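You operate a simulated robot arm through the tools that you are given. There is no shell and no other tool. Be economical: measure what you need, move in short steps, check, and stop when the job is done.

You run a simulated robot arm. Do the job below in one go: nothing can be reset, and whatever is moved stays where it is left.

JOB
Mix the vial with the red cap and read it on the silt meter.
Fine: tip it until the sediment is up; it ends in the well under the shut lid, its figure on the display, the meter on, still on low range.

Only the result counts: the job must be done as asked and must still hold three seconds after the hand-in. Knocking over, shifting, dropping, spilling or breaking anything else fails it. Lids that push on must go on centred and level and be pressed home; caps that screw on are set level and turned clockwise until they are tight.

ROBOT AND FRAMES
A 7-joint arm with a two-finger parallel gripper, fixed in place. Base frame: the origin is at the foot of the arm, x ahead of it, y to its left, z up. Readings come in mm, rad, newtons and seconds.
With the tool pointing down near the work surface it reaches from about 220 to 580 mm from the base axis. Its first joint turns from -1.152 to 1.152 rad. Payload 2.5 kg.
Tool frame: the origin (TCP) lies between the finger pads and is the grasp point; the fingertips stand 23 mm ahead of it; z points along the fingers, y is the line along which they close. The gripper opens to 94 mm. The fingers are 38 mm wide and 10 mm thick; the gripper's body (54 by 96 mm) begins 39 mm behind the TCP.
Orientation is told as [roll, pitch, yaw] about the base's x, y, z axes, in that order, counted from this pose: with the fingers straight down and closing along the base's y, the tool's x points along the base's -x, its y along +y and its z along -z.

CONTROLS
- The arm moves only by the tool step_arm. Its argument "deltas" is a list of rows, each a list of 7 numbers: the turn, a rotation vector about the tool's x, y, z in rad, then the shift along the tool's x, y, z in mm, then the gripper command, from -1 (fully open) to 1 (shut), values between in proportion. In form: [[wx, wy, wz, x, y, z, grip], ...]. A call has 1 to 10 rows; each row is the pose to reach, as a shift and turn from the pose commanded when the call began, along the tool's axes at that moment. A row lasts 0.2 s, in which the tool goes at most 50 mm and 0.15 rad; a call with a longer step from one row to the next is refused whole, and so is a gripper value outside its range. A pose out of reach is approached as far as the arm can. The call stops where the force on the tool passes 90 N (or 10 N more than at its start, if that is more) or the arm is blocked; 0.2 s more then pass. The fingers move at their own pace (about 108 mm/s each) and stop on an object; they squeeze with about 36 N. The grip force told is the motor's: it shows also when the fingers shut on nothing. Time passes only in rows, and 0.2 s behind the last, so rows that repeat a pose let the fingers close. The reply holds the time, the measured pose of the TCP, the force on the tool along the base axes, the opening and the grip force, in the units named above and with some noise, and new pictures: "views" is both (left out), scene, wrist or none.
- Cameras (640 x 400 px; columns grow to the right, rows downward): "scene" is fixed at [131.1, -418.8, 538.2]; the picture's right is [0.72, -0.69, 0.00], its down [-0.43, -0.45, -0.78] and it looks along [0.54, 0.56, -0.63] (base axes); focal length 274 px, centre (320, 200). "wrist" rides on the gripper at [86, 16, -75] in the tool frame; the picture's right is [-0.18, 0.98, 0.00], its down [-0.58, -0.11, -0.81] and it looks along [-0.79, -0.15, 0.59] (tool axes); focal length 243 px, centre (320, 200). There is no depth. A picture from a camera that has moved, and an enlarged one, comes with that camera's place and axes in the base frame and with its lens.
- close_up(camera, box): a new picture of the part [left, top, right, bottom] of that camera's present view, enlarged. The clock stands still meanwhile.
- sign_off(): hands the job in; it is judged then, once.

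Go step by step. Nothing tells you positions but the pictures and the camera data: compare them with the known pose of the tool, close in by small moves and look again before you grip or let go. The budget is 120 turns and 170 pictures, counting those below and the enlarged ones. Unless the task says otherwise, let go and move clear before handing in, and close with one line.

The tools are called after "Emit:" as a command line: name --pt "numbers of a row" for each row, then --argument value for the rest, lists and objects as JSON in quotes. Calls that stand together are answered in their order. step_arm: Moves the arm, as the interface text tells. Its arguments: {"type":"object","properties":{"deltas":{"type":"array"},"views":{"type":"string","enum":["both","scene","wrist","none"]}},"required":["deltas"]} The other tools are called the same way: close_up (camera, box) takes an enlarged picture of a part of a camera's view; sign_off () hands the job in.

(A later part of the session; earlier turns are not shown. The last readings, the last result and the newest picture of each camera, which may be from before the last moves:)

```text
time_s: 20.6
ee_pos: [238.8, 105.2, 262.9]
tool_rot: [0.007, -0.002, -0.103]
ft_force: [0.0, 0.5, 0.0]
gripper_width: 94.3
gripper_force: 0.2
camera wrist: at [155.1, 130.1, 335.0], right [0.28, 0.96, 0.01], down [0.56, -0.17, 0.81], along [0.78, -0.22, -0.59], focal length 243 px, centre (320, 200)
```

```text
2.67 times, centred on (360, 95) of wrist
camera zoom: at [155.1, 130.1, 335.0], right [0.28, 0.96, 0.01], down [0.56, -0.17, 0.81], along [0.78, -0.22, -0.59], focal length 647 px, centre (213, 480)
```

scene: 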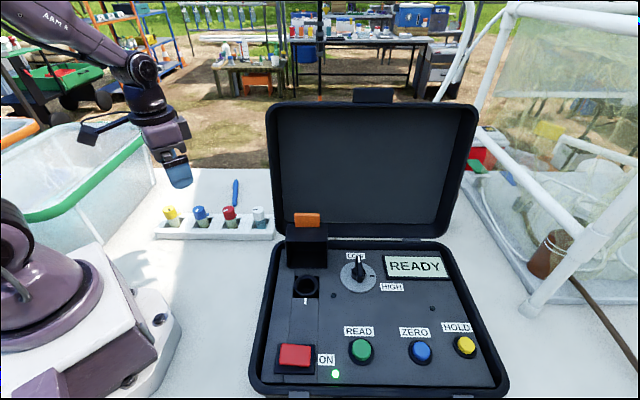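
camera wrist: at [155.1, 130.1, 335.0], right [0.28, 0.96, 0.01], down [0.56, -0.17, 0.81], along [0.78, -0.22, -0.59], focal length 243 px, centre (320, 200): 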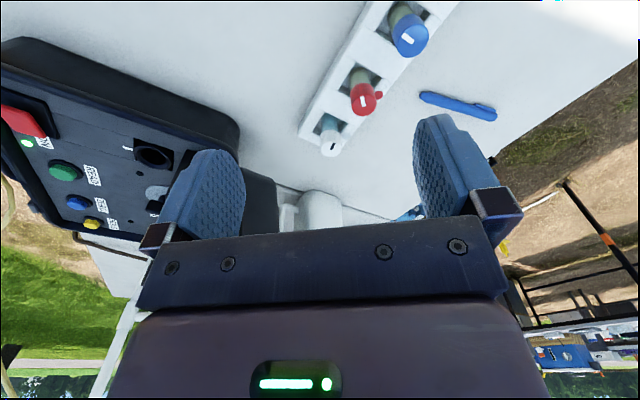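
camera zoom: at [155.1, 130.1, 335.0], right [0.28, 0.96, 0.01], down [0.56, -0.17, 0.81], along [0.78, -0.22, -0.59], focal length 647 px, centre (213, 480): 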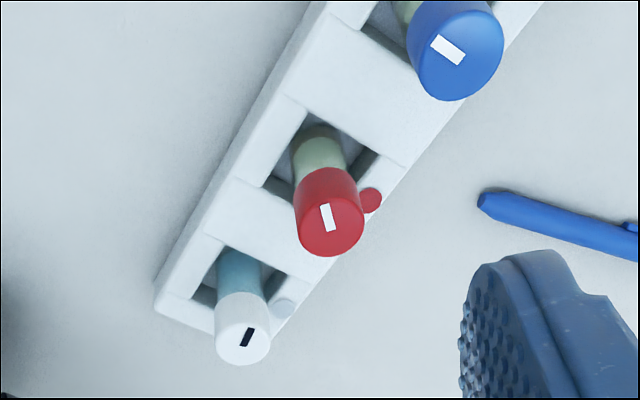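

The red cap's top works out at about (335, 136.5, 69), with its white stripe pointing toward -x. Yaw +0.105 here will put the stripe on the well's mark at yaw 0.785, so I'll move above it and check.

Emit:
step_arm --pt "0 0 -0.07 -31 14 35 -1" --pt "0 0 -0.14 -62 28 70 -1" --pt "0 0 -0.208 -92 41 105 -1" --pt "0 0 -0.208 -92 41 133 -1"

Emit:
close_up --camera "wrist" --box '[160, 60, 480, 260]'

Emit:
close_up --camera "scene" --box '[160, 130, 320, 250]'

```text
time_s: 21.6
ee_pos: [335.4, 137.7, 129.8]
tool_rot: [0.007, -0.006, 0.108]
ft_force: [0.4, -1.1, 0.1]
gripper_width: 94.3
gripper_force: 0.1
camera wrist: at [248.5, 144.9, 202.6], right [0.08, 1.0, 0.01], down [0.59, -0.05, 0.81], along [0.81, -0.06, -0.59], focal length 243 px, centre (320, 200)
```

scene: 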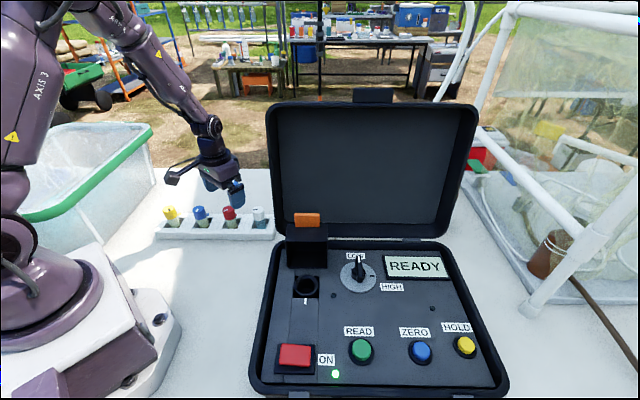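
wrist: 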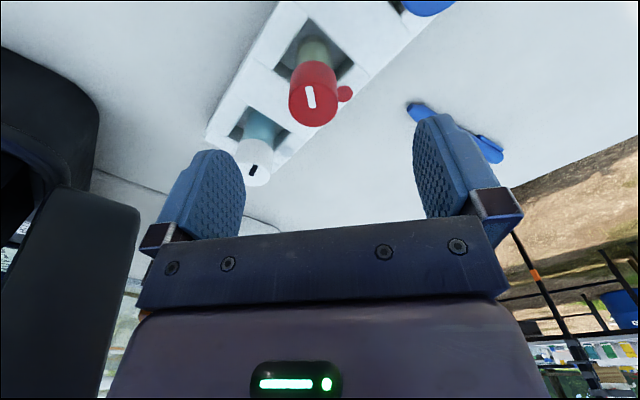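

```text
2.00 times, centred on (320, 160) of wrist
camera zoom: at [248.5, 144.9, 202.6], right [0.08, 1.0, 0.01], down [0.59, -0.05, 0.81], along [0.81, -0.06, -0.59], focal length 485 px, centre (320, 280)
```

zoom: 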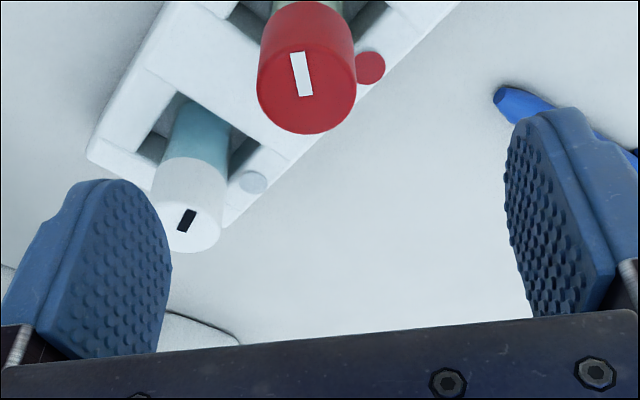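

```text
3.33 times, centred on (240, 190) of scene
camera zoom: at [131.1, -418.8, 538.2], right [0.72, -0.69, 0.0], down [-0.43, -0.45, -0.78], along [0.54, 0.56, -0.63], focal length 912 px, centre (587, 233)
```

zoom: 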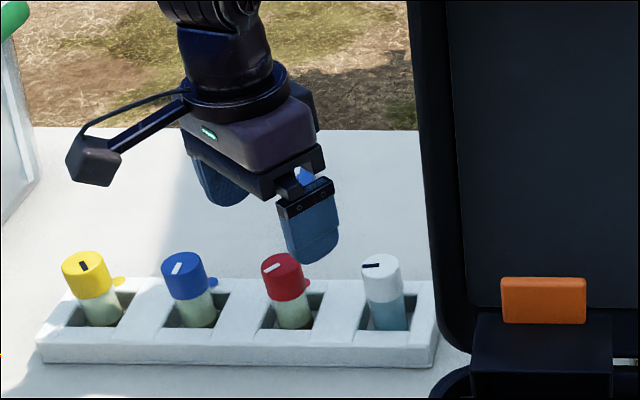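

Position and stripe are confirmed. I'll lower to cap height with a small correction and look again before gripping.

Emit:
step_arm --pt "0 0 0 2.5 -2 30 -1" --pt "0 0 0 2.5 -2 59 -1" --pt "0 0 0 2.5 -2 59 -1" --views "wrist"

Emit:
close_up --camera "scene" --box '[160, 150, 320, 250]'

```text
time_s: 22.4
ee_pos: [335.4, 134.7, 71.0]
tool_rot: [0.006, -0.005, 0.107]
ft_force: [-0.3, 1.0, -0.7]
gripper_width: 94.3
gripper_force: 0.1
camera wrist: at [246.9, 140.9, 144.3], right [0.08, 1.0, 0.01], down [0.59, -0.05, 0.81], along [0.81, -0.06, -0.59], focal length 243 px, centre (320, 200)
```

wrist: 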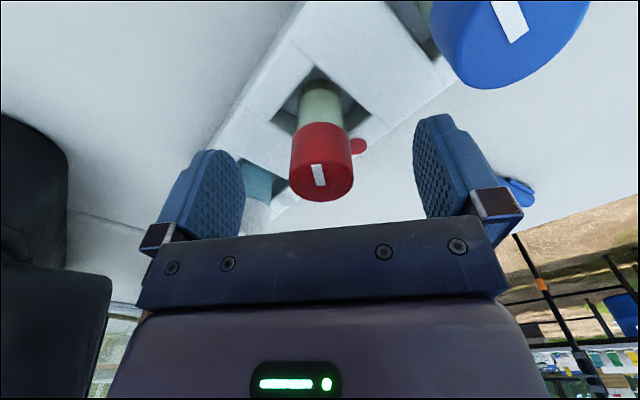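

```text
4.00 times, centred on (240, 200) of scene
camera zoom: at [131.1, -418.8, 538.2], right [0.72, -0.69, 0.0], down [-0.43, -0.45, -0.78], along [0.54, 0.56, -0.63], focal length 1095 px, centre (640, 200)
```

zoom: 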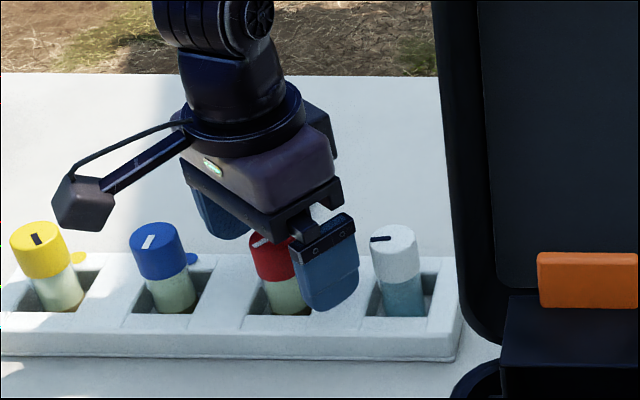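

The cap sits centred at the grasp point. I'll grip it.

Emit:
step_arm --pt "0 0 0 0 0 0 0.3" --pt "0 0 0 0 0 0 1" --pt "0 0 0 0 0 0 1" --views "wrist"

```text
time_s: 23.2
ee_pos: [334.0, 134.1, 70.7]
tool_rot: [0.007, -0.005, 0.106]
ft_force: [-0.4, 0.4, -0.3]
gripper_width: 27.6
gripper_force: 36.4
camera wrist: at [246.8, 140.9, 144.6], right [0.08, 1.0, 0.01], down [0.59, -0.05, 0.81], along [0.81, -0.06, -0.59], focal length 243 px, centre (320, 200)
```

wrist: 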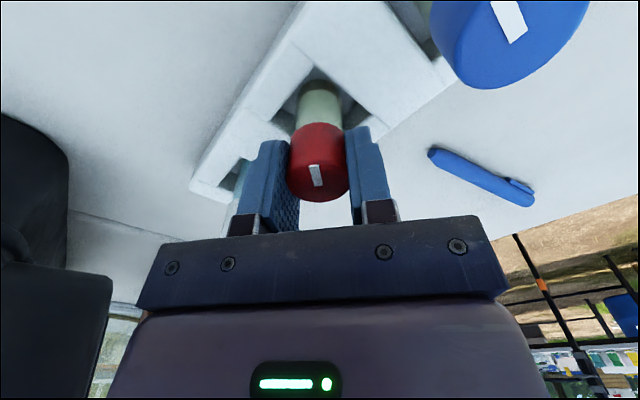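

Gripped at 27.6 mm. I'll lift it straight up, well clear of everything.

Emit:
step_arm --pt "0 0 0 0 0 -30 1" --pt "0 0 0 0 0 -75 1" --pt "0 0 0 0 0 -120 1" --pt "0 0 0 0 0 -165 1" --pt "0 0 0 0 0 -210 1" --pt "0 0 0 0 -40 -250 1"

Emit:
close_up --camera "wrist" --box '[220, 80, 420, 220]'

```text
refused: row 6 steps farther than a row can; nothing moved
```

```text
2.86 times, centred on (320, 150) of wrist
camera zoom: at [246.8, 140.9, 144.6], right [0.08, 1.0, 0.01], down [0.59, -0.05, 0.81], along [0.81, -0.06, -0.59], focal length 693 px, centre (320, 343)
```

zoom: 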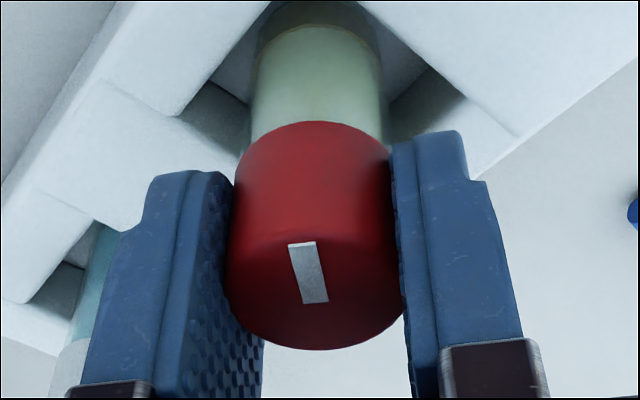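

Emit:
step_arm --pt "0 0 0 0 0 -30 1" --pt "0 0 0 0 0 -75 1" --pt "0 0 0 0 0 -120 1" --pt "0 0 0 0 0 -165 1" --pt "0 0 0 0 0 -210 1" --pt "0 0 0 0 -30 -245 1"

Emit:
close_up --camera "wrist" --box '[220, 80, 420, 220]'

```text
time_s: 24.6
ee_pos: [339.2, 102.4, 314.7]
tool_rot: [0.006, -0.003, 0.106]
ft_force: [-0.5, -0.3, -0.8]
gripper_width: 27.4
gripper_force: 35.9
camera wrist: at [250.5, 108.9, 387.8], right [0.08, 1.0, 0.01], down [0.59, -0.05, 0.81], along [0.81, -0.06, -0.59], focal length 243 px, centre (320, 200)
```

scene: 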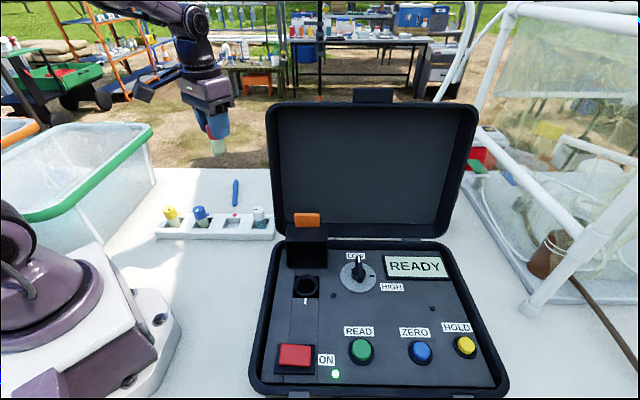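
wrist: 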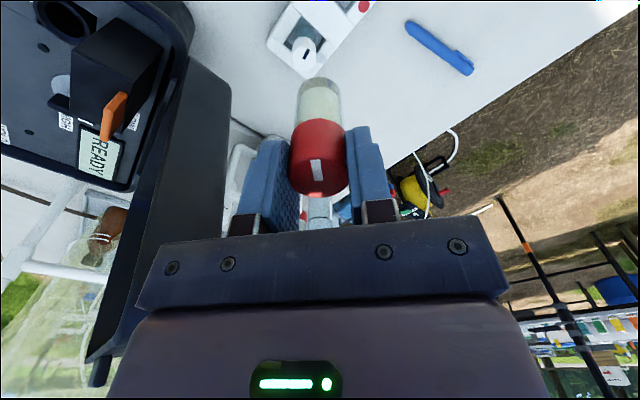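

```text
2.86 times, centred on (320, 150) of wrist
camera zoom: at [250.5, 108.9, 387.8], right [0.08, 1.0, 0.01], down [0.59, -0.05, 0.81], along [0.81, -0.06, -0.59], focal length 693 px, centre (320, 343)
```

zoom: 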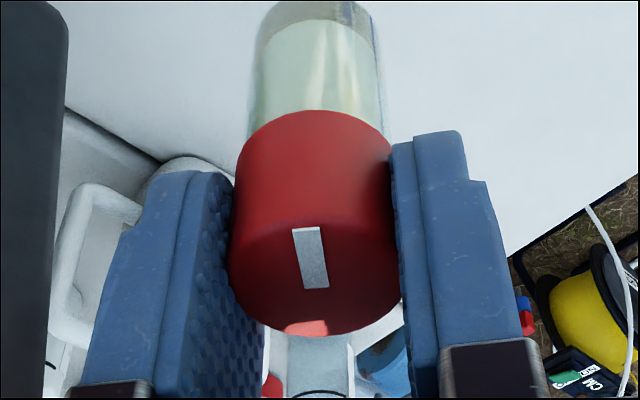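

The vial is held well and its sediment sits at the bottom. I'll tip it by swinging the tool outward and up, then back.

Emit:
step_arm --pt "0 -0.14 0 -5 0 -6 1" --pt "0 -0.28 0 -10 0 -12 1" --pt "0 -0.42 0 -15 0 -18 1" --pt "0 -0.56 0 -20 0 -24 1" --pt "0 -0.7 0 -25 0 -30 1" --pt "0 -0.84 0 -30 0 -36 1" --pt "0 -0.98 0 -35 0 -42 1" --pt "0 -1.12 0 -40 0 -48 1" --pt "0 -1.26 0 -45 0 -54 1" --pt "0 -1.4 0 -50 0 -60 1"

```text
time_s: 26.8
ee_pos: [384.3, 106.5, 377.0]
tool_rot: [0.046, -1.407, 0.062]
ft_force: [-0.6, -0.9, -0.7]
gripper_width: 27.6
gripper_force: 35.8
out of reach, approached as far as the arm can: row 7, 8
camera wrist: at [296.8, 115.2, 302.5], right [-0.08, 0.98, 0.19], down [-0.68, -0.19, 0.7], along [0.73, -0.08, 0.68], focal length 243 px, centre (320, 200)
```

scene: 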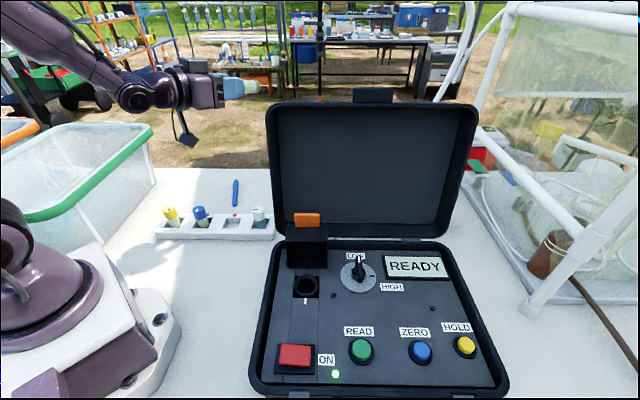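
wrist: 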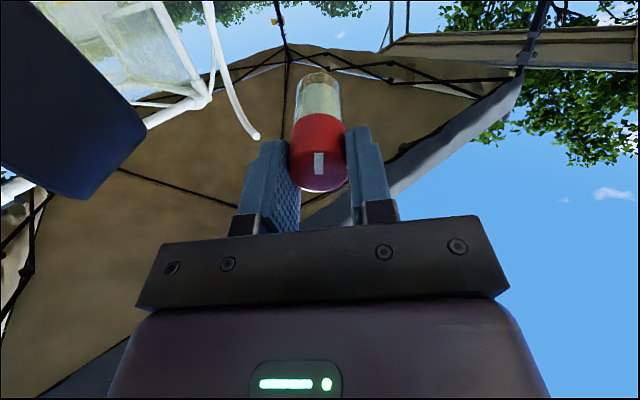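

Near horizontal now. I'll continue past horizontal to invert it.

Emit:
step_arm --pt "0 -0.14 0 0 0 0 1" --pt "0 -0.28 0 0 0 0 1" --pt "0 -0.42 0 0 0 0 1" --pt "0 -0.56 0 0 0 0 1" --pt "0 -0.7 0 0 0 0 1" --pt "0 -0.84 0 0 0 0 1" --pt "0 -0.84 0 0 0 0 1"

Emit:
close_up --camera "wrist" --box '[220, 40, 420, 220]'

```text
time_s: 28.4
ee_pos: [379.3, 134.1, 384.8]
tool_rot: [3.131, -0.898, -3.03]
ft_force: [0.4, 0.3, 0.4]
gripper_width: 27.3
gripper_force: 36.0
out of reach, approached as far as the arm can: row 4, 5, 6, 7
camera wrist: at [373.8, 152.5, 270.8], right [-0.21, 0.97, 0.15], down [-0.98, -0.21, -0.05], along [-0.02, -0.16, 0.99], focal length 243 px, centre (320, 200)
```

scene: 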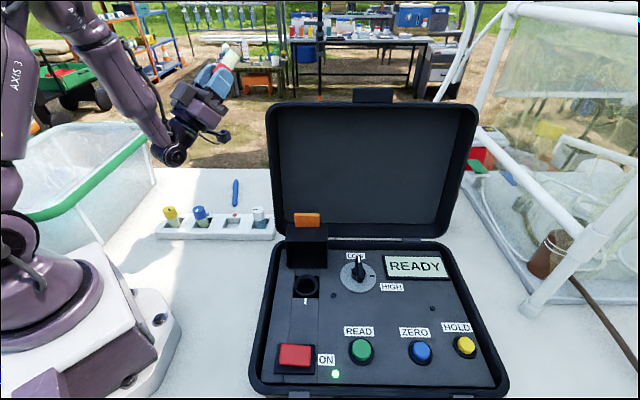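
wrist: 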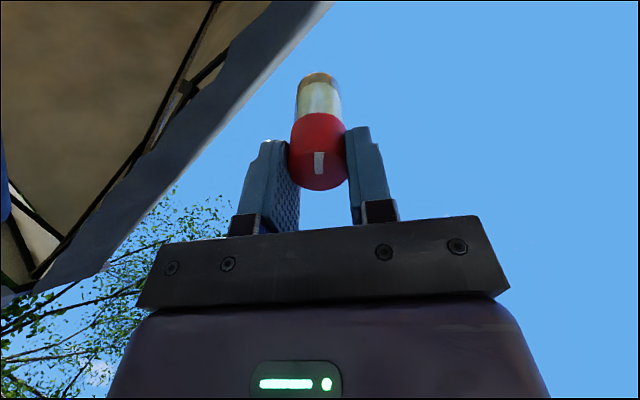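

```text
2.22 times, centred on (320, 130) of wrist
camera zoom: at [373.8, 152.5, 270.8], right [-0.21, 0.97, 0.15], down [-0.98, -0.21, -0.05], along [-0.02, -0.16, 0.99], focal length 539 px, centre (320, 356)
```

zoom: 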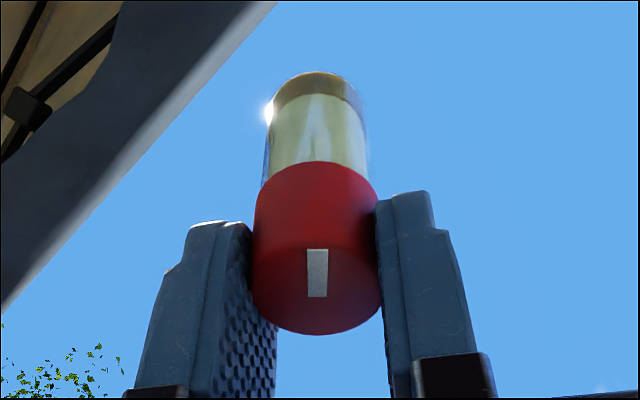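

The sediment is still packed at the bottom at about 130° of tilt. I'll swing back upright and check it again.

Emit:
step_arm --pt "0 0.15 0 0 0 0 1" --pt "0 0.3 0 0 0 0 1" --pt "0 0.45 0 0 0 0 1" --pt "0 0.6 0 0 0 0 1" --pt "0 0.75 0 0 0 0 1" --pt "0 0.9 0 0 0 0 1" --pt "0 1.05 0 0 0 0 1" --pt "0 1.2 0 0 0 0 1" --pt "0 1.35 0 0 0 0 1" --pt "0 1.5 0 0 0 0 1" --views "none"

Emit:
close_up --camera "wrist" --box '[220, 40, 420, 220]'

```text
time_s: 30.6
ee_pos: [380.8, 135.8, 385.4]
tool_rot: [0.009, -0.744, 0.102]
ft_force: [0.2, 0.2, -0.5]
gripper_width: 27.1
gripper_force: 36.3
```

```text
2.22 times, centred on (320, 130) of wrist
camera zoom: at [265.2, 141.0, 381.2], right [0.03, 0.99, 0.13], down [-0.11, -0.13, 0.99], along [0.99, -0.04, 0.1], focal length 539 px, centre (320, 356)
```

zoom: 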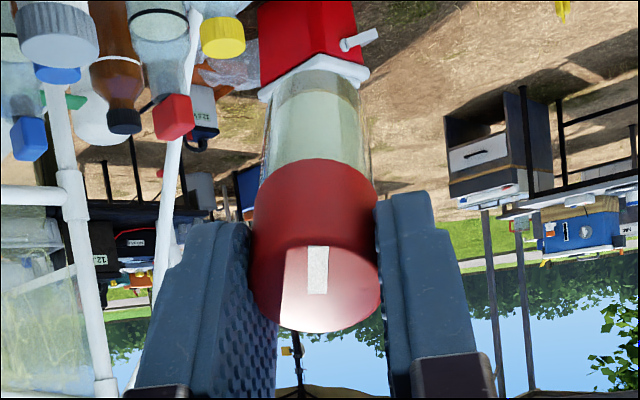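

I'll repeat the inversions, watching the sediment layer.

Emit:
step_arm --pt "0 -0.15 0 0 0 0 1" --pt "0 -0.3 0 0 0 0 1" --pt "0 -0.45 0 0 0 0 1" --pt "0 -0.6 0 0 0 0 1" --pt "0 -0.75 0 0 0 0 1" --pt "0 -0.9 0 0 0 0 1" --pt "0 -1.05 0 0 0 0 1" --pt "0 -1.2 0 0 0 0 1" --pt "0 -1.35 0 0 0 0 1" --pt "0 -1.5 0 0 0 0 1" --views "none"

Emit:
close_up --camera "wrist" --box '[220, 40, 420, 220]'

Emit:
step_arm --pt "0 0.15 0 0 0 0 1" --pt "0 0.3 0 0 0 0 1" --pt "0 0.45 0 0 0 0 1" --pt "0 0.6 0 0 0 0 1" --pt "0 0.75 0 0 0 0 1" --pt "0 0.9 0 0 0 0 1" --pt "0 1.05 0 0 0 0 1" --pt "0 1.2 0 0 0 0 1" --pt "0 1.35 0 0 0 0 1" --pt "0 1.5 0 0 0 0 1" --views "none"

Emit:
close_up --camera "wrist" --box '[220, 40, 420, 220]'

```text
time_s: 32.8
ee_pos: [378.6, 136.6, 387.5]
tool_rot: [3.13, -0.896, -3.027]
ft_force: [-0.3, -0.1, -0.6]
gripper_width: 27.2
gripper_force: 35.5
```

```text
2.22 times, centred on (320, 130) of wrist
camera zoom: at [373.8, 154.0, 270.9], right [-0.22, 0.96, 0.15], down [-0.98, -0.21, -0.05], along [-0.02, -0.16, 0.99], focal length 539 px, centre (320, 356)
```

zoom: 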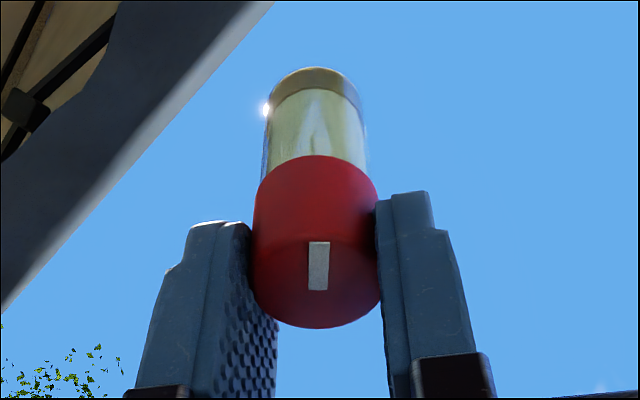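

```text
time_s: 35.0
ee_pos: [380.1, 137.2, 386.2]
tool_rot: [0.007, -0.746, 0.104]
ft_force: [0.9, 0.4, -0.3]
gripper_width: 27.2
gripper_force: 35.9
```

```text
2.22 times, centred on (320, 130) of wrist
camera zoom: at [265.7, 140.3, 381.4], right [0.03, 0.99, 0.13], down [-0.11, -0.13, 0.99], along [0.99, -0.04, 0.1], focal length 539 px, centre (320, 356)
```

zoom: 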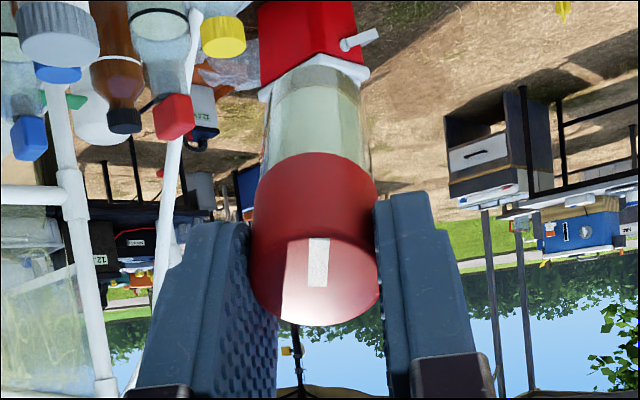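

The layer looks paler, so it is making progress. I'll do two more inversions.

Emit:
step_arm --pt "0 -0.15 0 0 0 0 1" --pt "0 -0.3 0 0 0 0 1" --pt "0 -0.45 0 0 0 0 1" --pt "0 -0.6 0 0 0 0 1" --pt "0 -0.75 0 0 0 0 1" --pt "0 -0.9 0 0 0 0 1" --pt "0 -1.05 0 0 0 0 1" --pt "0 -1.2 0 0 0 0 1" --pt "0 -1.35 0 0 0 0 1" --pt "0 -1.5 0 0 0 0 1" --views "none"

Emit:
step_arm --pt "0 0.15 0 0 0 0 1" --pt "0 0.3 0 0 0 0 1" --pt "0 0.45 0 0 0 0 1" --pt "0 0.6 0 0 0 0 1" --pt "0 0.75 0 0 0 0 1" --pt "0 0.9 0 0 0 0 1" --pt "0 1.05 0 0 0 0 1" --pt "0 1.2 0 0 0 0 1" --pt "0 1.35 0 0 0 0 1" --pt "0 1.5 0 0 0 0 1" --views "none"

Emit:
step_arm --pt "0 -0.15 0 0 0 0 1" --pt "0 -0.3 0 0 0 0 1" --pt "0 -0.45 0 0 0 0 1" --pt "0 -0.6 0 0 0 0 1" --pt "0 -0.75 0 0 0 0 1" --pt "0 -0.9 0 0 0 0 1" --pt "0 -1.05 0 0 0 0 1" --pt "0 -1.2 0 0 0 0 1" --pt "0 -1.35 0 0 0 0 1" --pt "0 -1.5 0 0 0 0 1" --views "none"

Emit:
close_up --camera "wrist" --box '[220, 40, 420, 220]'

Emit:
step_arm --pt "0 0.15 0 0 0 0 1" --pt "0 0.3 0 0 0 0 1" --pt "0 0.45 0 0 0 0 1" --pt "0 0.6 0 0 0 0 1" --pt "0 0.75 0 0 0 0 1" --pt "0 0.9 0 0 0 0 1" --pt "0 1.05 0 0 0 0 1" --pt "0 1.2 0 0 0 0 1" --pt "0 1.35 0 0 0 0 1" --pt "0 1.5 0 0 0 0 1" --views "none"

Emit:
close_up --camera "wrist" --box '[220, 40, 420, 220]'

Emit:
close_up --camera "scene" --box '[190, 40, 310, 130]'

```text
time_s: 37.2
ee_pos: [378.9, 136.6, 386.8]
tool_rot: [3.129, -0.896, -3.029]
ft_force: [0.4, 0.0, -0.1]
gripper_width: 27.1
gripper_force: 35.9
```

```text
time_s: 39.4
ee_pos: [380.1, 135.4, 386.6]
tool_rot: [0.006, -0.745, 0.103]
ft_force: [-1.5, 0.4, -0.1]
gripper_width: 27.0
gripper_force: 35.6
```

```text
time_s: 41.6
ee_pos: [379.3, 137.3, 386.2]
tool_rot: [3.131, -0.896, -3.028]
ft_force: [0.3, -1.0, -0.3]
gripper_width: 27.2
gripper_force: 36.2
```

```text
2.22 times, centred on (320, 130) of wrist
camera zoom: at [374.1, 154.1, 271.0], right [-0.22, 0.96, 0.15], down [-0.98, -0.21, -0.05], along [-0.02, -0.16, 0.99], focal length 539 px, centre (320, 356)
```

zoom: 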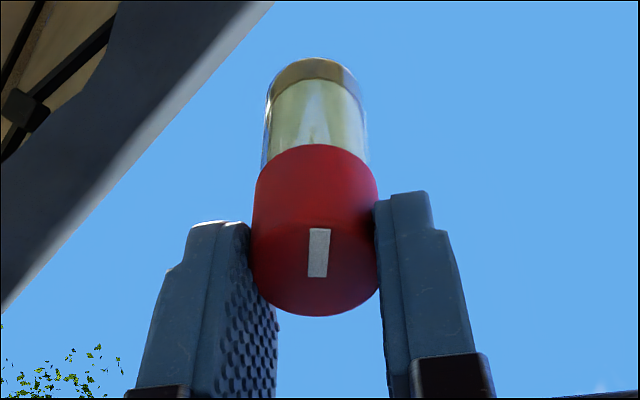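

```text
time_s: 43.8
ee_pos: [381.0, 137.7, 385.2]
tool_rot: [0.007, -0.745, 0.103]
ft_force: [-0.4, 0.4, -0.4]
gripper_width: 27.0
gripper_force: 36.2
```

```text
2.22 times, centred on (320, 130) of wrist
camera zoom: at [265.6, 141.3, 381.5], right [0.03, 0.99, 0.13], down [-0.11, -0.13, 0.99], along [0.99, -0.04, 0.1], focal length 539 px, centre (320, 356)
```

zoom: 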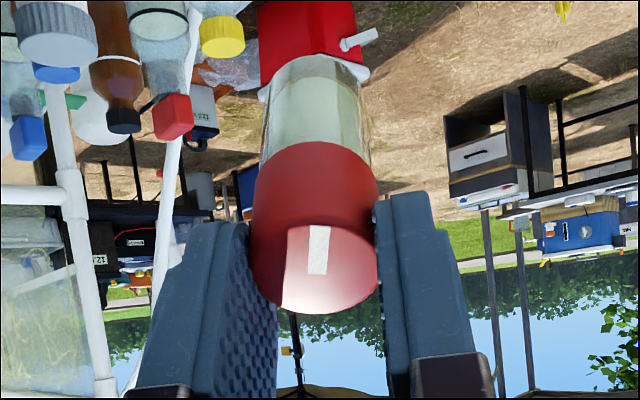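

```text
4.44 times, centred on (250, 85) of scene
camera zoom: at [131.1, -418.8, 538.2], right [0.72, -0.69, 0.0], down [-0.43, -0.45, -0.78], along [0.54, 0.56, -0.63], focal length 1216 px, centre (631, 711)
```

zoom: 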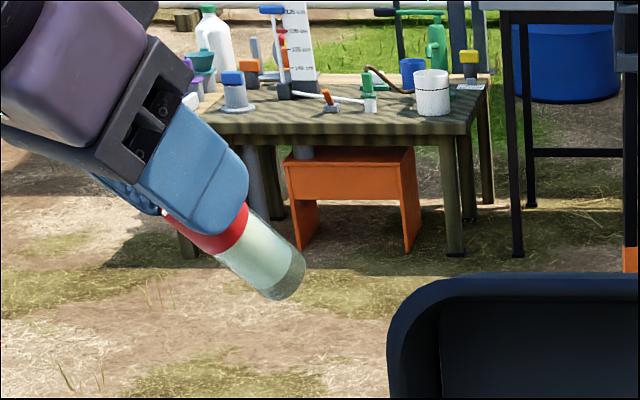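

The bottom band looks clearer now. I'll bring the vial upright and compare it with the unmixed vials.

Emit:
step_arm --pt "0 0.15 0 0 0 0 1" --pt "0 0.3 0 0 0 0 1" --pt "0 0.45 0 0 0 0 1" --pt "0 0.6 0 0 0 0 1" --pt "0 0.745 0 0 0 0 1" --views "scene"

Emit:
close_up --camera "scene" --box '[200, 50, 280, 110]'

Emit:
close_up --camera "scene" --box '[155, 195, 235, 245]'

Emit:
close_up --camera "wrist" --box '[260, 50, 380, 210]'

```text
time_s: 45.0
ee_pos: [379.1, 136.8, 384.3]
tool_rot: [0.008, 0.002, 0.108]
ft_force: [-0.3, 0.5, 0.5]
gripper_width: 27.1
gripper_force: 36.3
```

scene: 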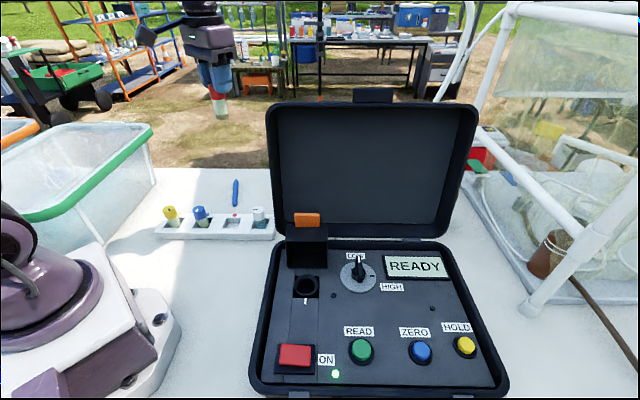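

```text
6.67 times, centred on (240, 80) of scene
camera zoom: at [131.1, -418.8, 538.2], right [0.72, -0.69, 0.0], down [-0.43, -0.45, -0.78], along [0.54, 0.56, -0.63], focal length 1824 px, centre (853, 1000)
```

zoom: 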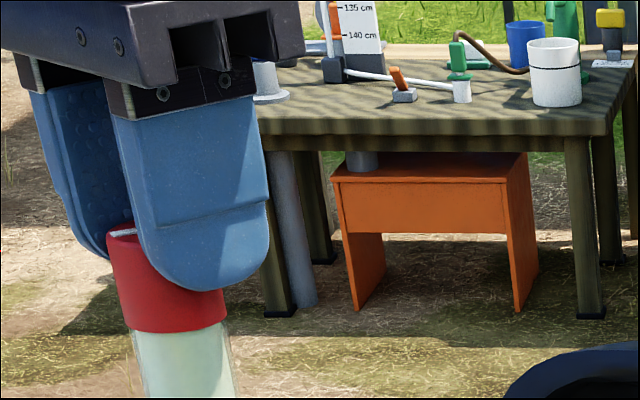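

```text
8.00 times, centred on (195, 220) of scene
camera zoom: at [131.1, -418.8, 538.2], right [0.72, -0.69, 0.0], down [-0.43, -0.45, -0.78], along [0.54, 0.56, -0.63], focal length 2189 px, centre (1320, 40)
```

zoom: 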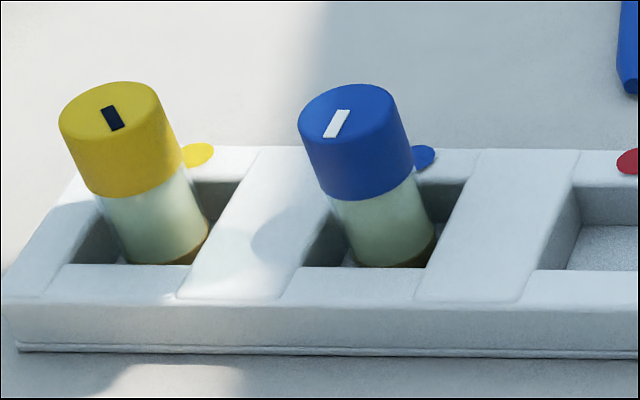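

```text
2.50 times, centred on (320, 130) of wrist
camera zoom: at [292.3, 143.8, 459.3], right [0.08, 1.0, 0.01], down [0.59, -0.05, 0.8], along [0.8, -0.06, -0.59], focal length 606 px, centre (320, 375)
```

zoom: 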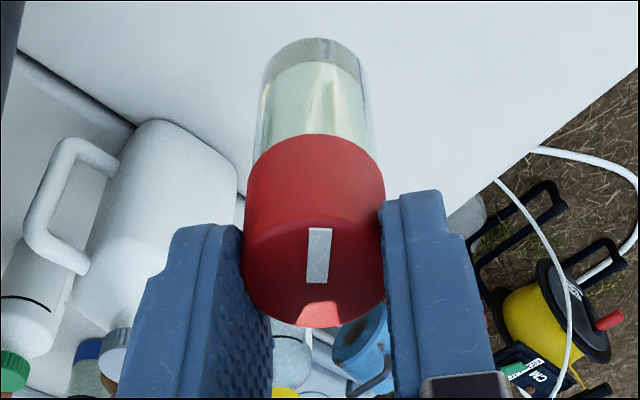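

Emit:
close_up --camera "scene" --box '[190, 80, 254, 130]'

```text
8.00 times, centred on (222, 105) of scene
camera zoom: at [131.1, -418.8, 538.2], right [0.72, -0.69, 0.0], down [-0.43, -0.45, -0.78], along [0.54, 0.56, -0.63], focal length 2189 px, centre (1104, 960)
```

zoom: 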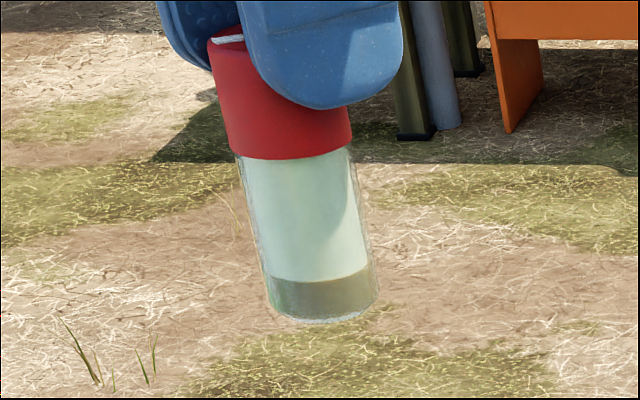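

The sediment is fading but not gone, and the vial has crept about 6 mm in the grip. I'll set it upright on clear table, regrip lower on the cap, then keep mixing.

Emit:
step_arm --pt "0 0 0 18 -14 38 1" --pt "0 0 0 36 -28 76 1" --pt "0 0 0 54 -42 114 1" --pt "0 0 0 72 -56 152 1" --pt "0 0 0 90 -70 190 1" --pt "0 0 0 109 -86 228 1" --pt "0 0 0 109 -86 264 1" --pt "0 0 0 109 -86 286 1"

Emit:
close_up --camera "scene" --box '[160, 180, 260, 260]'

```text
time_s: 46.8
ee_pos: [282.4, 42.5, 98.9]
tool_rot: [0.007, 0.0, 0.107]
ft_force: [-0.3, 0.0, 0.0]
gripper_width: 26.7
gripper_force: 36.1
camera wrist: at [195.0, 48.1, 172.4], right [0.08, 1.0, 0.01], down [0.59, -0.05, 0.81], along [0.8, -0.06, -0.59], focal length 243 px, centre (320, 200)
```

scene: 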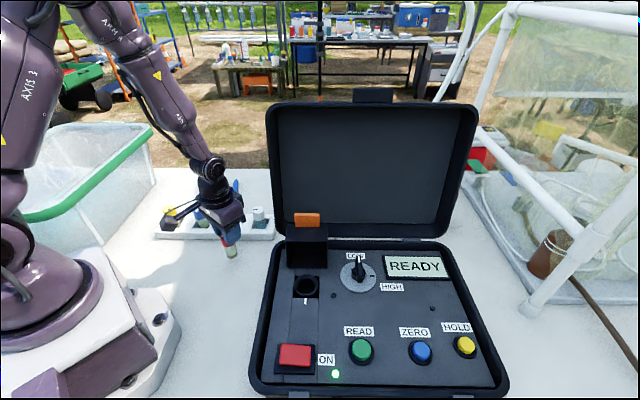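
wrist: 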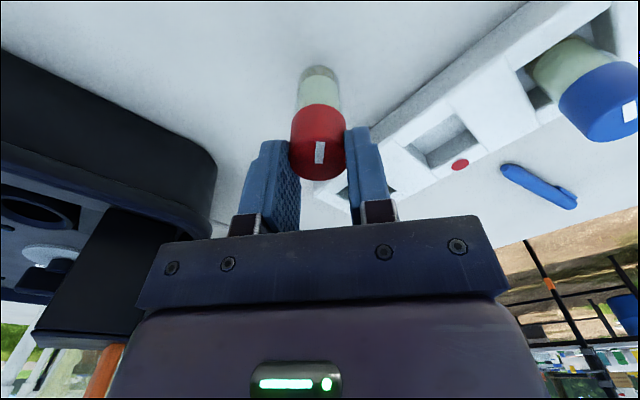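

```text
5.00 times, centred on (210, 220) of scene
camera zoom: at [131.1, -418.8, 538.2], right [0.72, -0.69, 0.0], down [-0.43, -0.45, -0.78], along [0.54, 0.56, -0.63], focal length 1368 px, centre (870, 100)
```

zoom: 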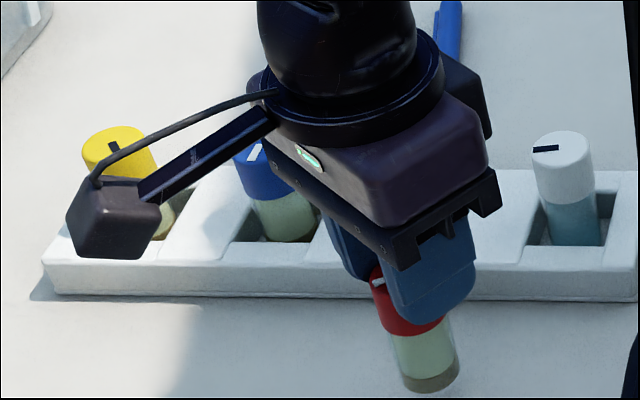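

I'll lower gently to find contact with the table.

Emit:
step_arm --pt "0 0 0 0 0 10 1" --pt "0 0 0 0 0 18 1" --pt "0 0 0 0 0 20 1" --pt "0 0 0 0 0 21 1" --views "none"

Emit:
close_up --camera "scene" --box '[190, 190, 270, 260]'

```text
time_s: 47.8
ee_pos: [280.4, 42.1, 78.4]
tool_rot: [0.009, 0.0, 0.105]
ft_force: [-1.8, -1.4, 21.2]
gripper_width: 26.9
gripper_force: 35.9
```

```text
5.71 times, centred on (230, 225) of scene
camera zoom: at [131.0, -418.8, 538.2], right [0.72, -0.69, 0.0], down [-0.43, -0.45, -0.78], along [0.54, 0.56, -0.63], focal length 1564 px, centre (834, 57)
```

zoom: 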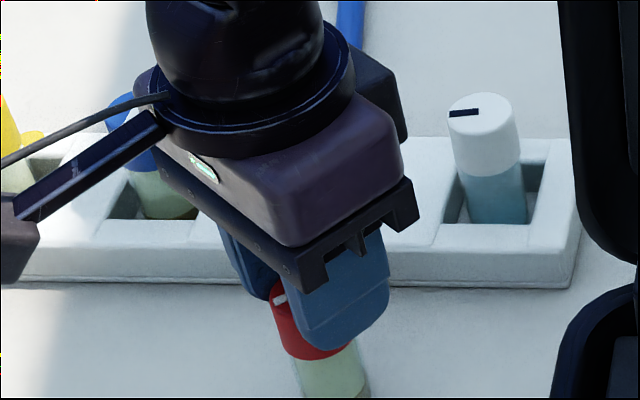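

The vial stands on the table. I'll open slightly, drop 17 mm lower and regrip.

Emit:
step_arm --pt "0 0 0 0 0 -2 0.15" --pt "0 0 0 0 0 -2 0.15" --pt "0 0 0 0 0 8 0.15" --pt "0 0 0 0 0 17 0.15" --pt "0 0 0 0 0 17 1" --pt "0 0 0 0 0 17 1"

```text
time_s: 49.2
ee_pos: [280.2, 40.3, 60.5]
tool_rot: [0.005, -0.001, 0.108]
ft_force: [-1.5, -1.2, 8.7]
gripper_width: 27.1
gripper_force: 36.2
camera wrist: at [192.4, 48.1, 134.5], right [0.08, 1.0, 0.01], down [0.59, -0.05, 0.81], along [0.8, -0.06, -0.59], focal length 243 px, centre (320, 200)
```

scene: 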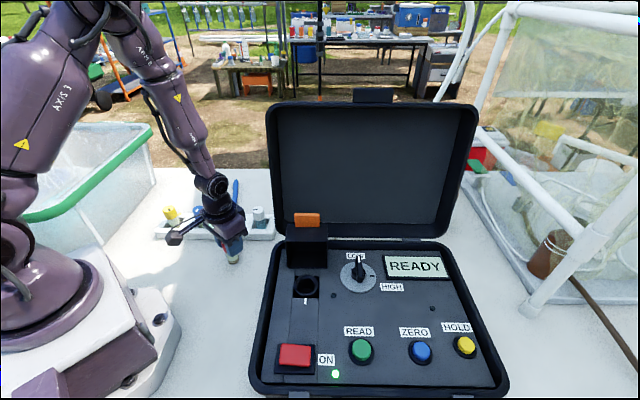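
wrist: 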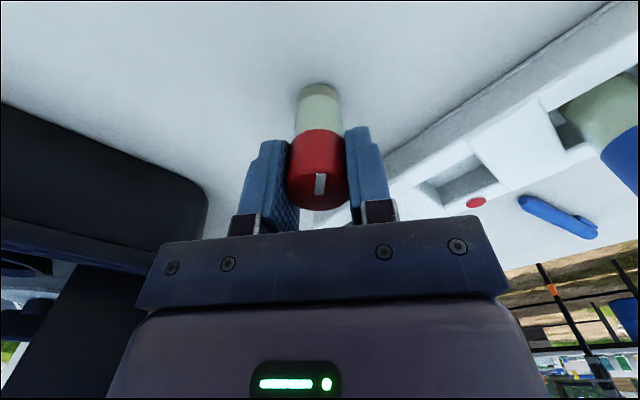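

Regripped deeper on the cap. I'll lift back to the mixing spot.

Emit:
step_arm --pt "0 0 0 0 0 -40 1" --pt "0 0 0 0 0 -80 1" --pt "0 0 0 -18 14 -120 1" --pt "0 0 0 -36 28 -160 1" --pt "0 0 0 -54 42 -200 1" --pt "0 0 0 -72 56 -240 1" --pt "0 0 0 -90 70 -280 1" --pt "0 0 0 -109 86 -324 1" --views "none"

Emit:
step_arm --pt "0 -0.15 0 0 0 0 1" --pt "0 -0.3 0 0 0 0 1" --pt "0 -0.45 0 0 0 0 1" --pt "0 -0.6 0 0 0 0 1" --pt "0 -0.75 0 0 0 0 1" --pt "0 -0.9 0 0 0 0 1" --pt "0 -1.05 0 0 0 0 1" --pt "0 -1.2 0 0 0 0 1" --pt "0 -1.35 0 0 0 0 1" --pt "0 -1.5 0 0 0 0 1" --views "none"

Emit:
step_arm --pt "0 -0.15 0 0 0 0 1" --pt "0 -0.3 0 0 0 0 1" --pt "0 -0.45 0 0 0 0 1" --pt "0 -0.6 0 0 0 0 1" --pt "0 -0.75 0 0 0 0 1" --pt "0 -0.9 0 0 0 0 1" --pt "0 -0.9 0 0 0 0 1" --pt "0 -0.9 0 0 0 0 1" --pt "0 -0.9 0 0 0 0 1" --pt "0 -0.9 0 0 0 0 1" --views "scene"

Emit:
close_up --camera "wrist" --box '[220, 40, 420, 220]'

```text
refused: row 8 steps farther than a row can; nothing moved
```

```text
time_s: 50.8
ee_pos: [285.4, 43.5, 57.4]
tool_rot: [0.021, -1.017, 0.087]
ft_force: [1.7, -0.3, 18.1]
gripper_width: 27.3
gripper_force: 35.7
out of reach, approached as far as the arm can: row 4, 5, 6, 7
stopped in row 7: the force on the tool passed its limit (the readings are from after the stop); the commanded pose is now the measured one
```

```text
time_s: 51.1
ee_pos: [283.3, 41.7, 61.9]
tool_rot: [0.03, -1.052, 0.08]
ft_force: [2.9, -2.3, 23.8]
gripper_width: 27.1
gripper_force: 36.2
stopped in row 1: the force on the tool passed its limit (the readings are from after the stop); the commanded pose is now the measured one
```

scene: 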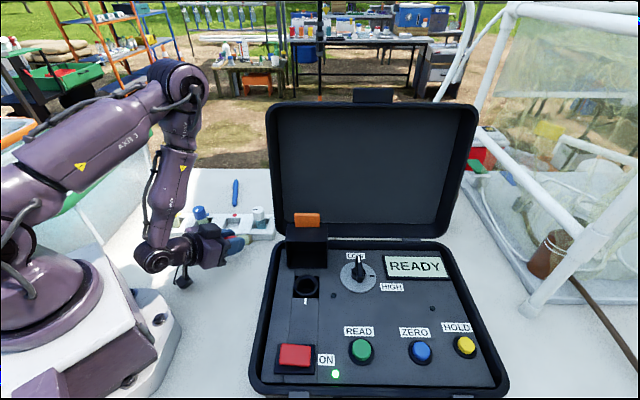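

```text
2.22 times, centred on (320, 130) of wrist
camera zoom: at [175.1, 48.1, 23.0], right [-0.01, 0.98, 0.17], down [-0.4, -0.16, 0.9], along [0.92, -0.06, 0.39], focal length 539 px, centre (320, 356)
```

zoom: 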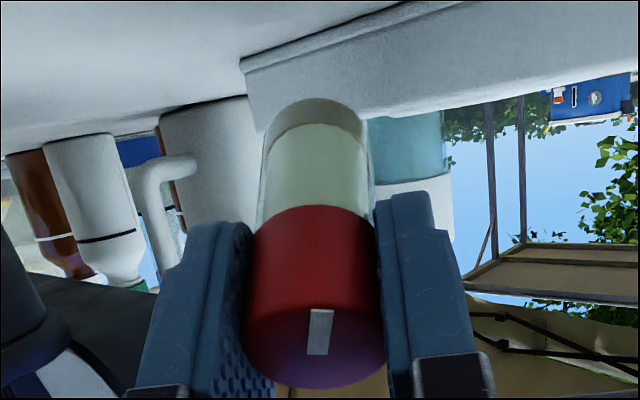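

One of my chained moves was refused (too long a step), so the hand tipped while still low and touched the table; the pushes were light and the vial is still held. I'll lift straight up now, one call at a time.

Emit:
step_arm --pt "0 0 0 -26 0 -15 1" --pt "0 0 0 -61 0 -35 1" --pt "0 0 0 -96 0 -55 1" --pt "0 0 0 -131 0 -75 1" --pt "0 0 0 -166 0 -95 1" --pt "0 0 0 -201 0 -115 1"

Emit:
close_up --camera "scene" --box '[140, 160, 300, 260]'

```text
time_s: 52.5
ee_pos: [351.4, 50.7, 315.5]
tool_rot: [0.026, -1.047, 0.082]
ft_force: [-0.9, -1.0, -0.3]
gripper_width: 27.2
gripper_force: 36.6
out of reach, approached as far as the arm can: row 1, 2, 3, 4, 5, 6
camera wrist: at [243.2, 56.1, 276.9], right [-0.01, 0.98, 0.17], down [-0.39, -0.16, 0.9], along [0.92, -0.06, 0.39], focal length 243 px, centre (320, 200)
```

scene: 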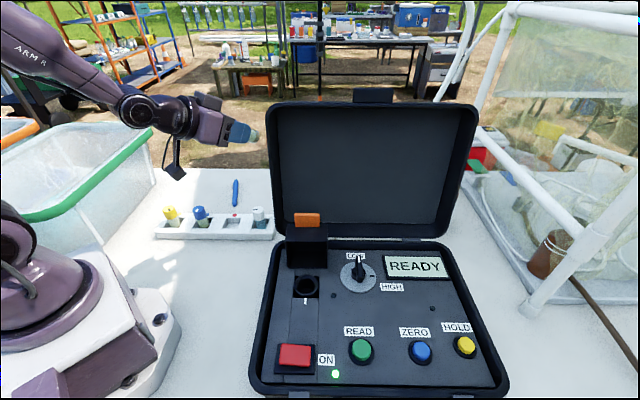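
wrist: 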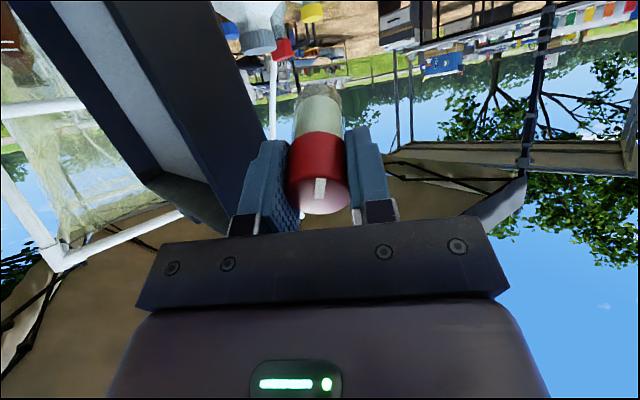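

```text
4.00 times, centred on (220, 210) of scene
camera zoom: at [131.1, -418.8, 538.2], right [0.72, -0.69, 0.0], down [-0.43, -0.45, -0.78], along [0.54, 0.56, -0.63], focal length 1095 px, centre (720, 160)
```

zoom: 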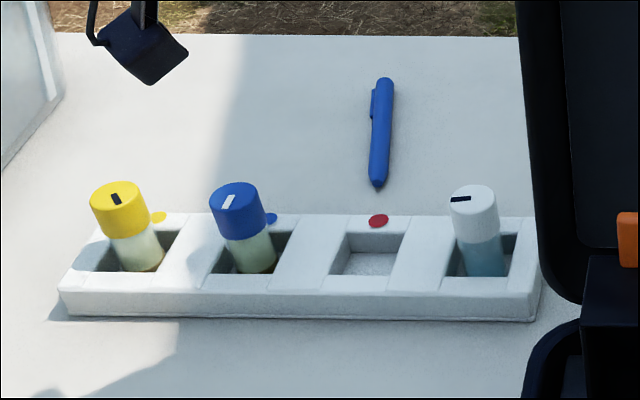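

The rack and the other vials are unmoved. I'll shift to the earlier mixing spot and keep inverting.

Emit:
step_arm --pt "0 0 0 -26 30 -15 1" --pt "0 0 0 -45 55 -25 1" --pt "0 0 0 -50 80 -25 1" --views "none"

```text
time_s: 53.3
ee_pos: [346.7, 129.7, 374.6]
tool_rot: [0.026, -1.049, 0.084]
ft_force: [-0.1, -0.5, -2.1]
gripper_width: 26.9
gripper_force: 36.2
```

Emit:
step_arm --pt "0 -0.15 0 -5 0 5 1" --pt "0 -0.3 0 -10 0 10 1" --pt "0 -0.45 0 -15 0 15 1" --pt "0 -0.6 0 -15 0 20 1" --pt "0 -0.75 0 -15 0 25 1" --pt "0 -0.9 0 -15 0 30 1" --pt "0 -1.05 0 -15 0 30 1" --pt "0 -1.2 0 -15 0 30 1" --pt "0 -1.2 0 -15 0 30 1" --pt "0 -1.2 0 -15 0 30 1" --views "scene"

Emit:
close_up --camera "wrist" --box '[220, 40, 420, 220]'

```text
time_s: 55.5
ee_pos: [381.6, 134.9, 370.7]
tool_rot: [3.121, -0.89, -3.019]
ft_force: [0.1, -0.4, -0.1]
gripper_width: 27.2
gripper_force: 36.1
```

scene: 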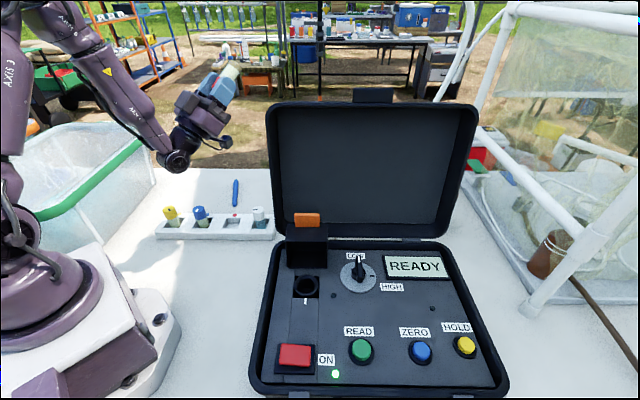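

```text
2.22 times, centred on (320, 130) of wrist
camera zoom: at [375.7, 151.7, 255.9], right [-0.22, 0.96, 0.16], down [-0.98, -0.21, -0.06], along [-0.02, -0.17, 0.99], focal length 539 px, centre (320, 356)
```

zoom: 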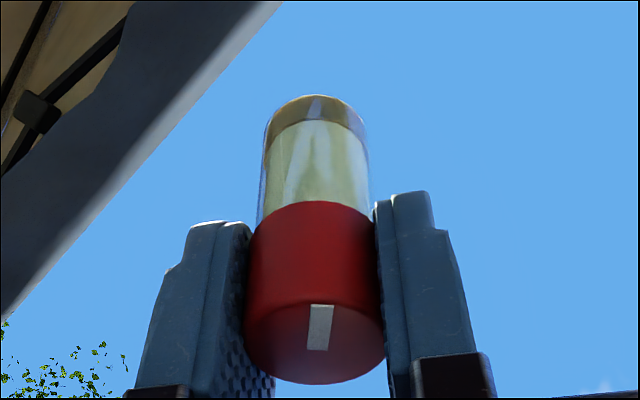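

Emit:
close_up --camera "wrist" --box '[290, 70, 350, 140]'

Emit:
close_up --camera "scene" --box '[200, 50, 250, 90]'

```text
5.71 times, centred on (320, 105) of wrist
camera zoom: at [375.7, 151.7, 255.9], right [-0.22, 0.96, 0.16], down [-0.98, -0.21, -0.06], along [-0.02, -0.17, 0.99], focal length 1386 px, centre (320, 743)
```

zoom: 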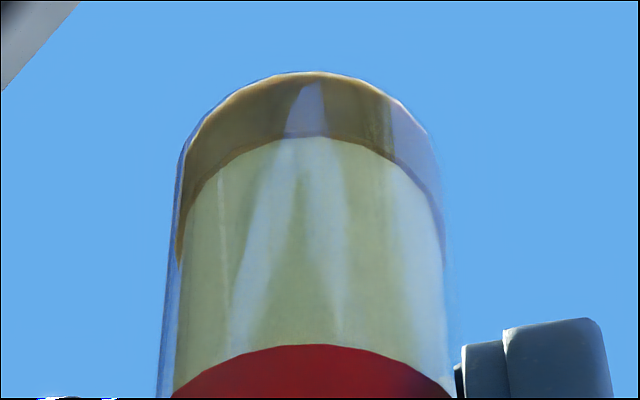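

```text
10.00 times, centred on (225, 70) of scene
camera zoom: at [131.1, -418.8, 538.2], right [0.72, -0.69, 0.0], down [-0.43, -0.45, -0.78], along [0.54, 0.56, -0.63], focal length 2737 px, centre (1270, 1500)
```

zoom: 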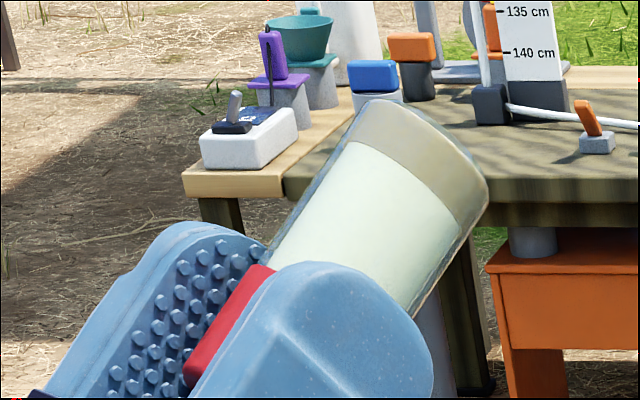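

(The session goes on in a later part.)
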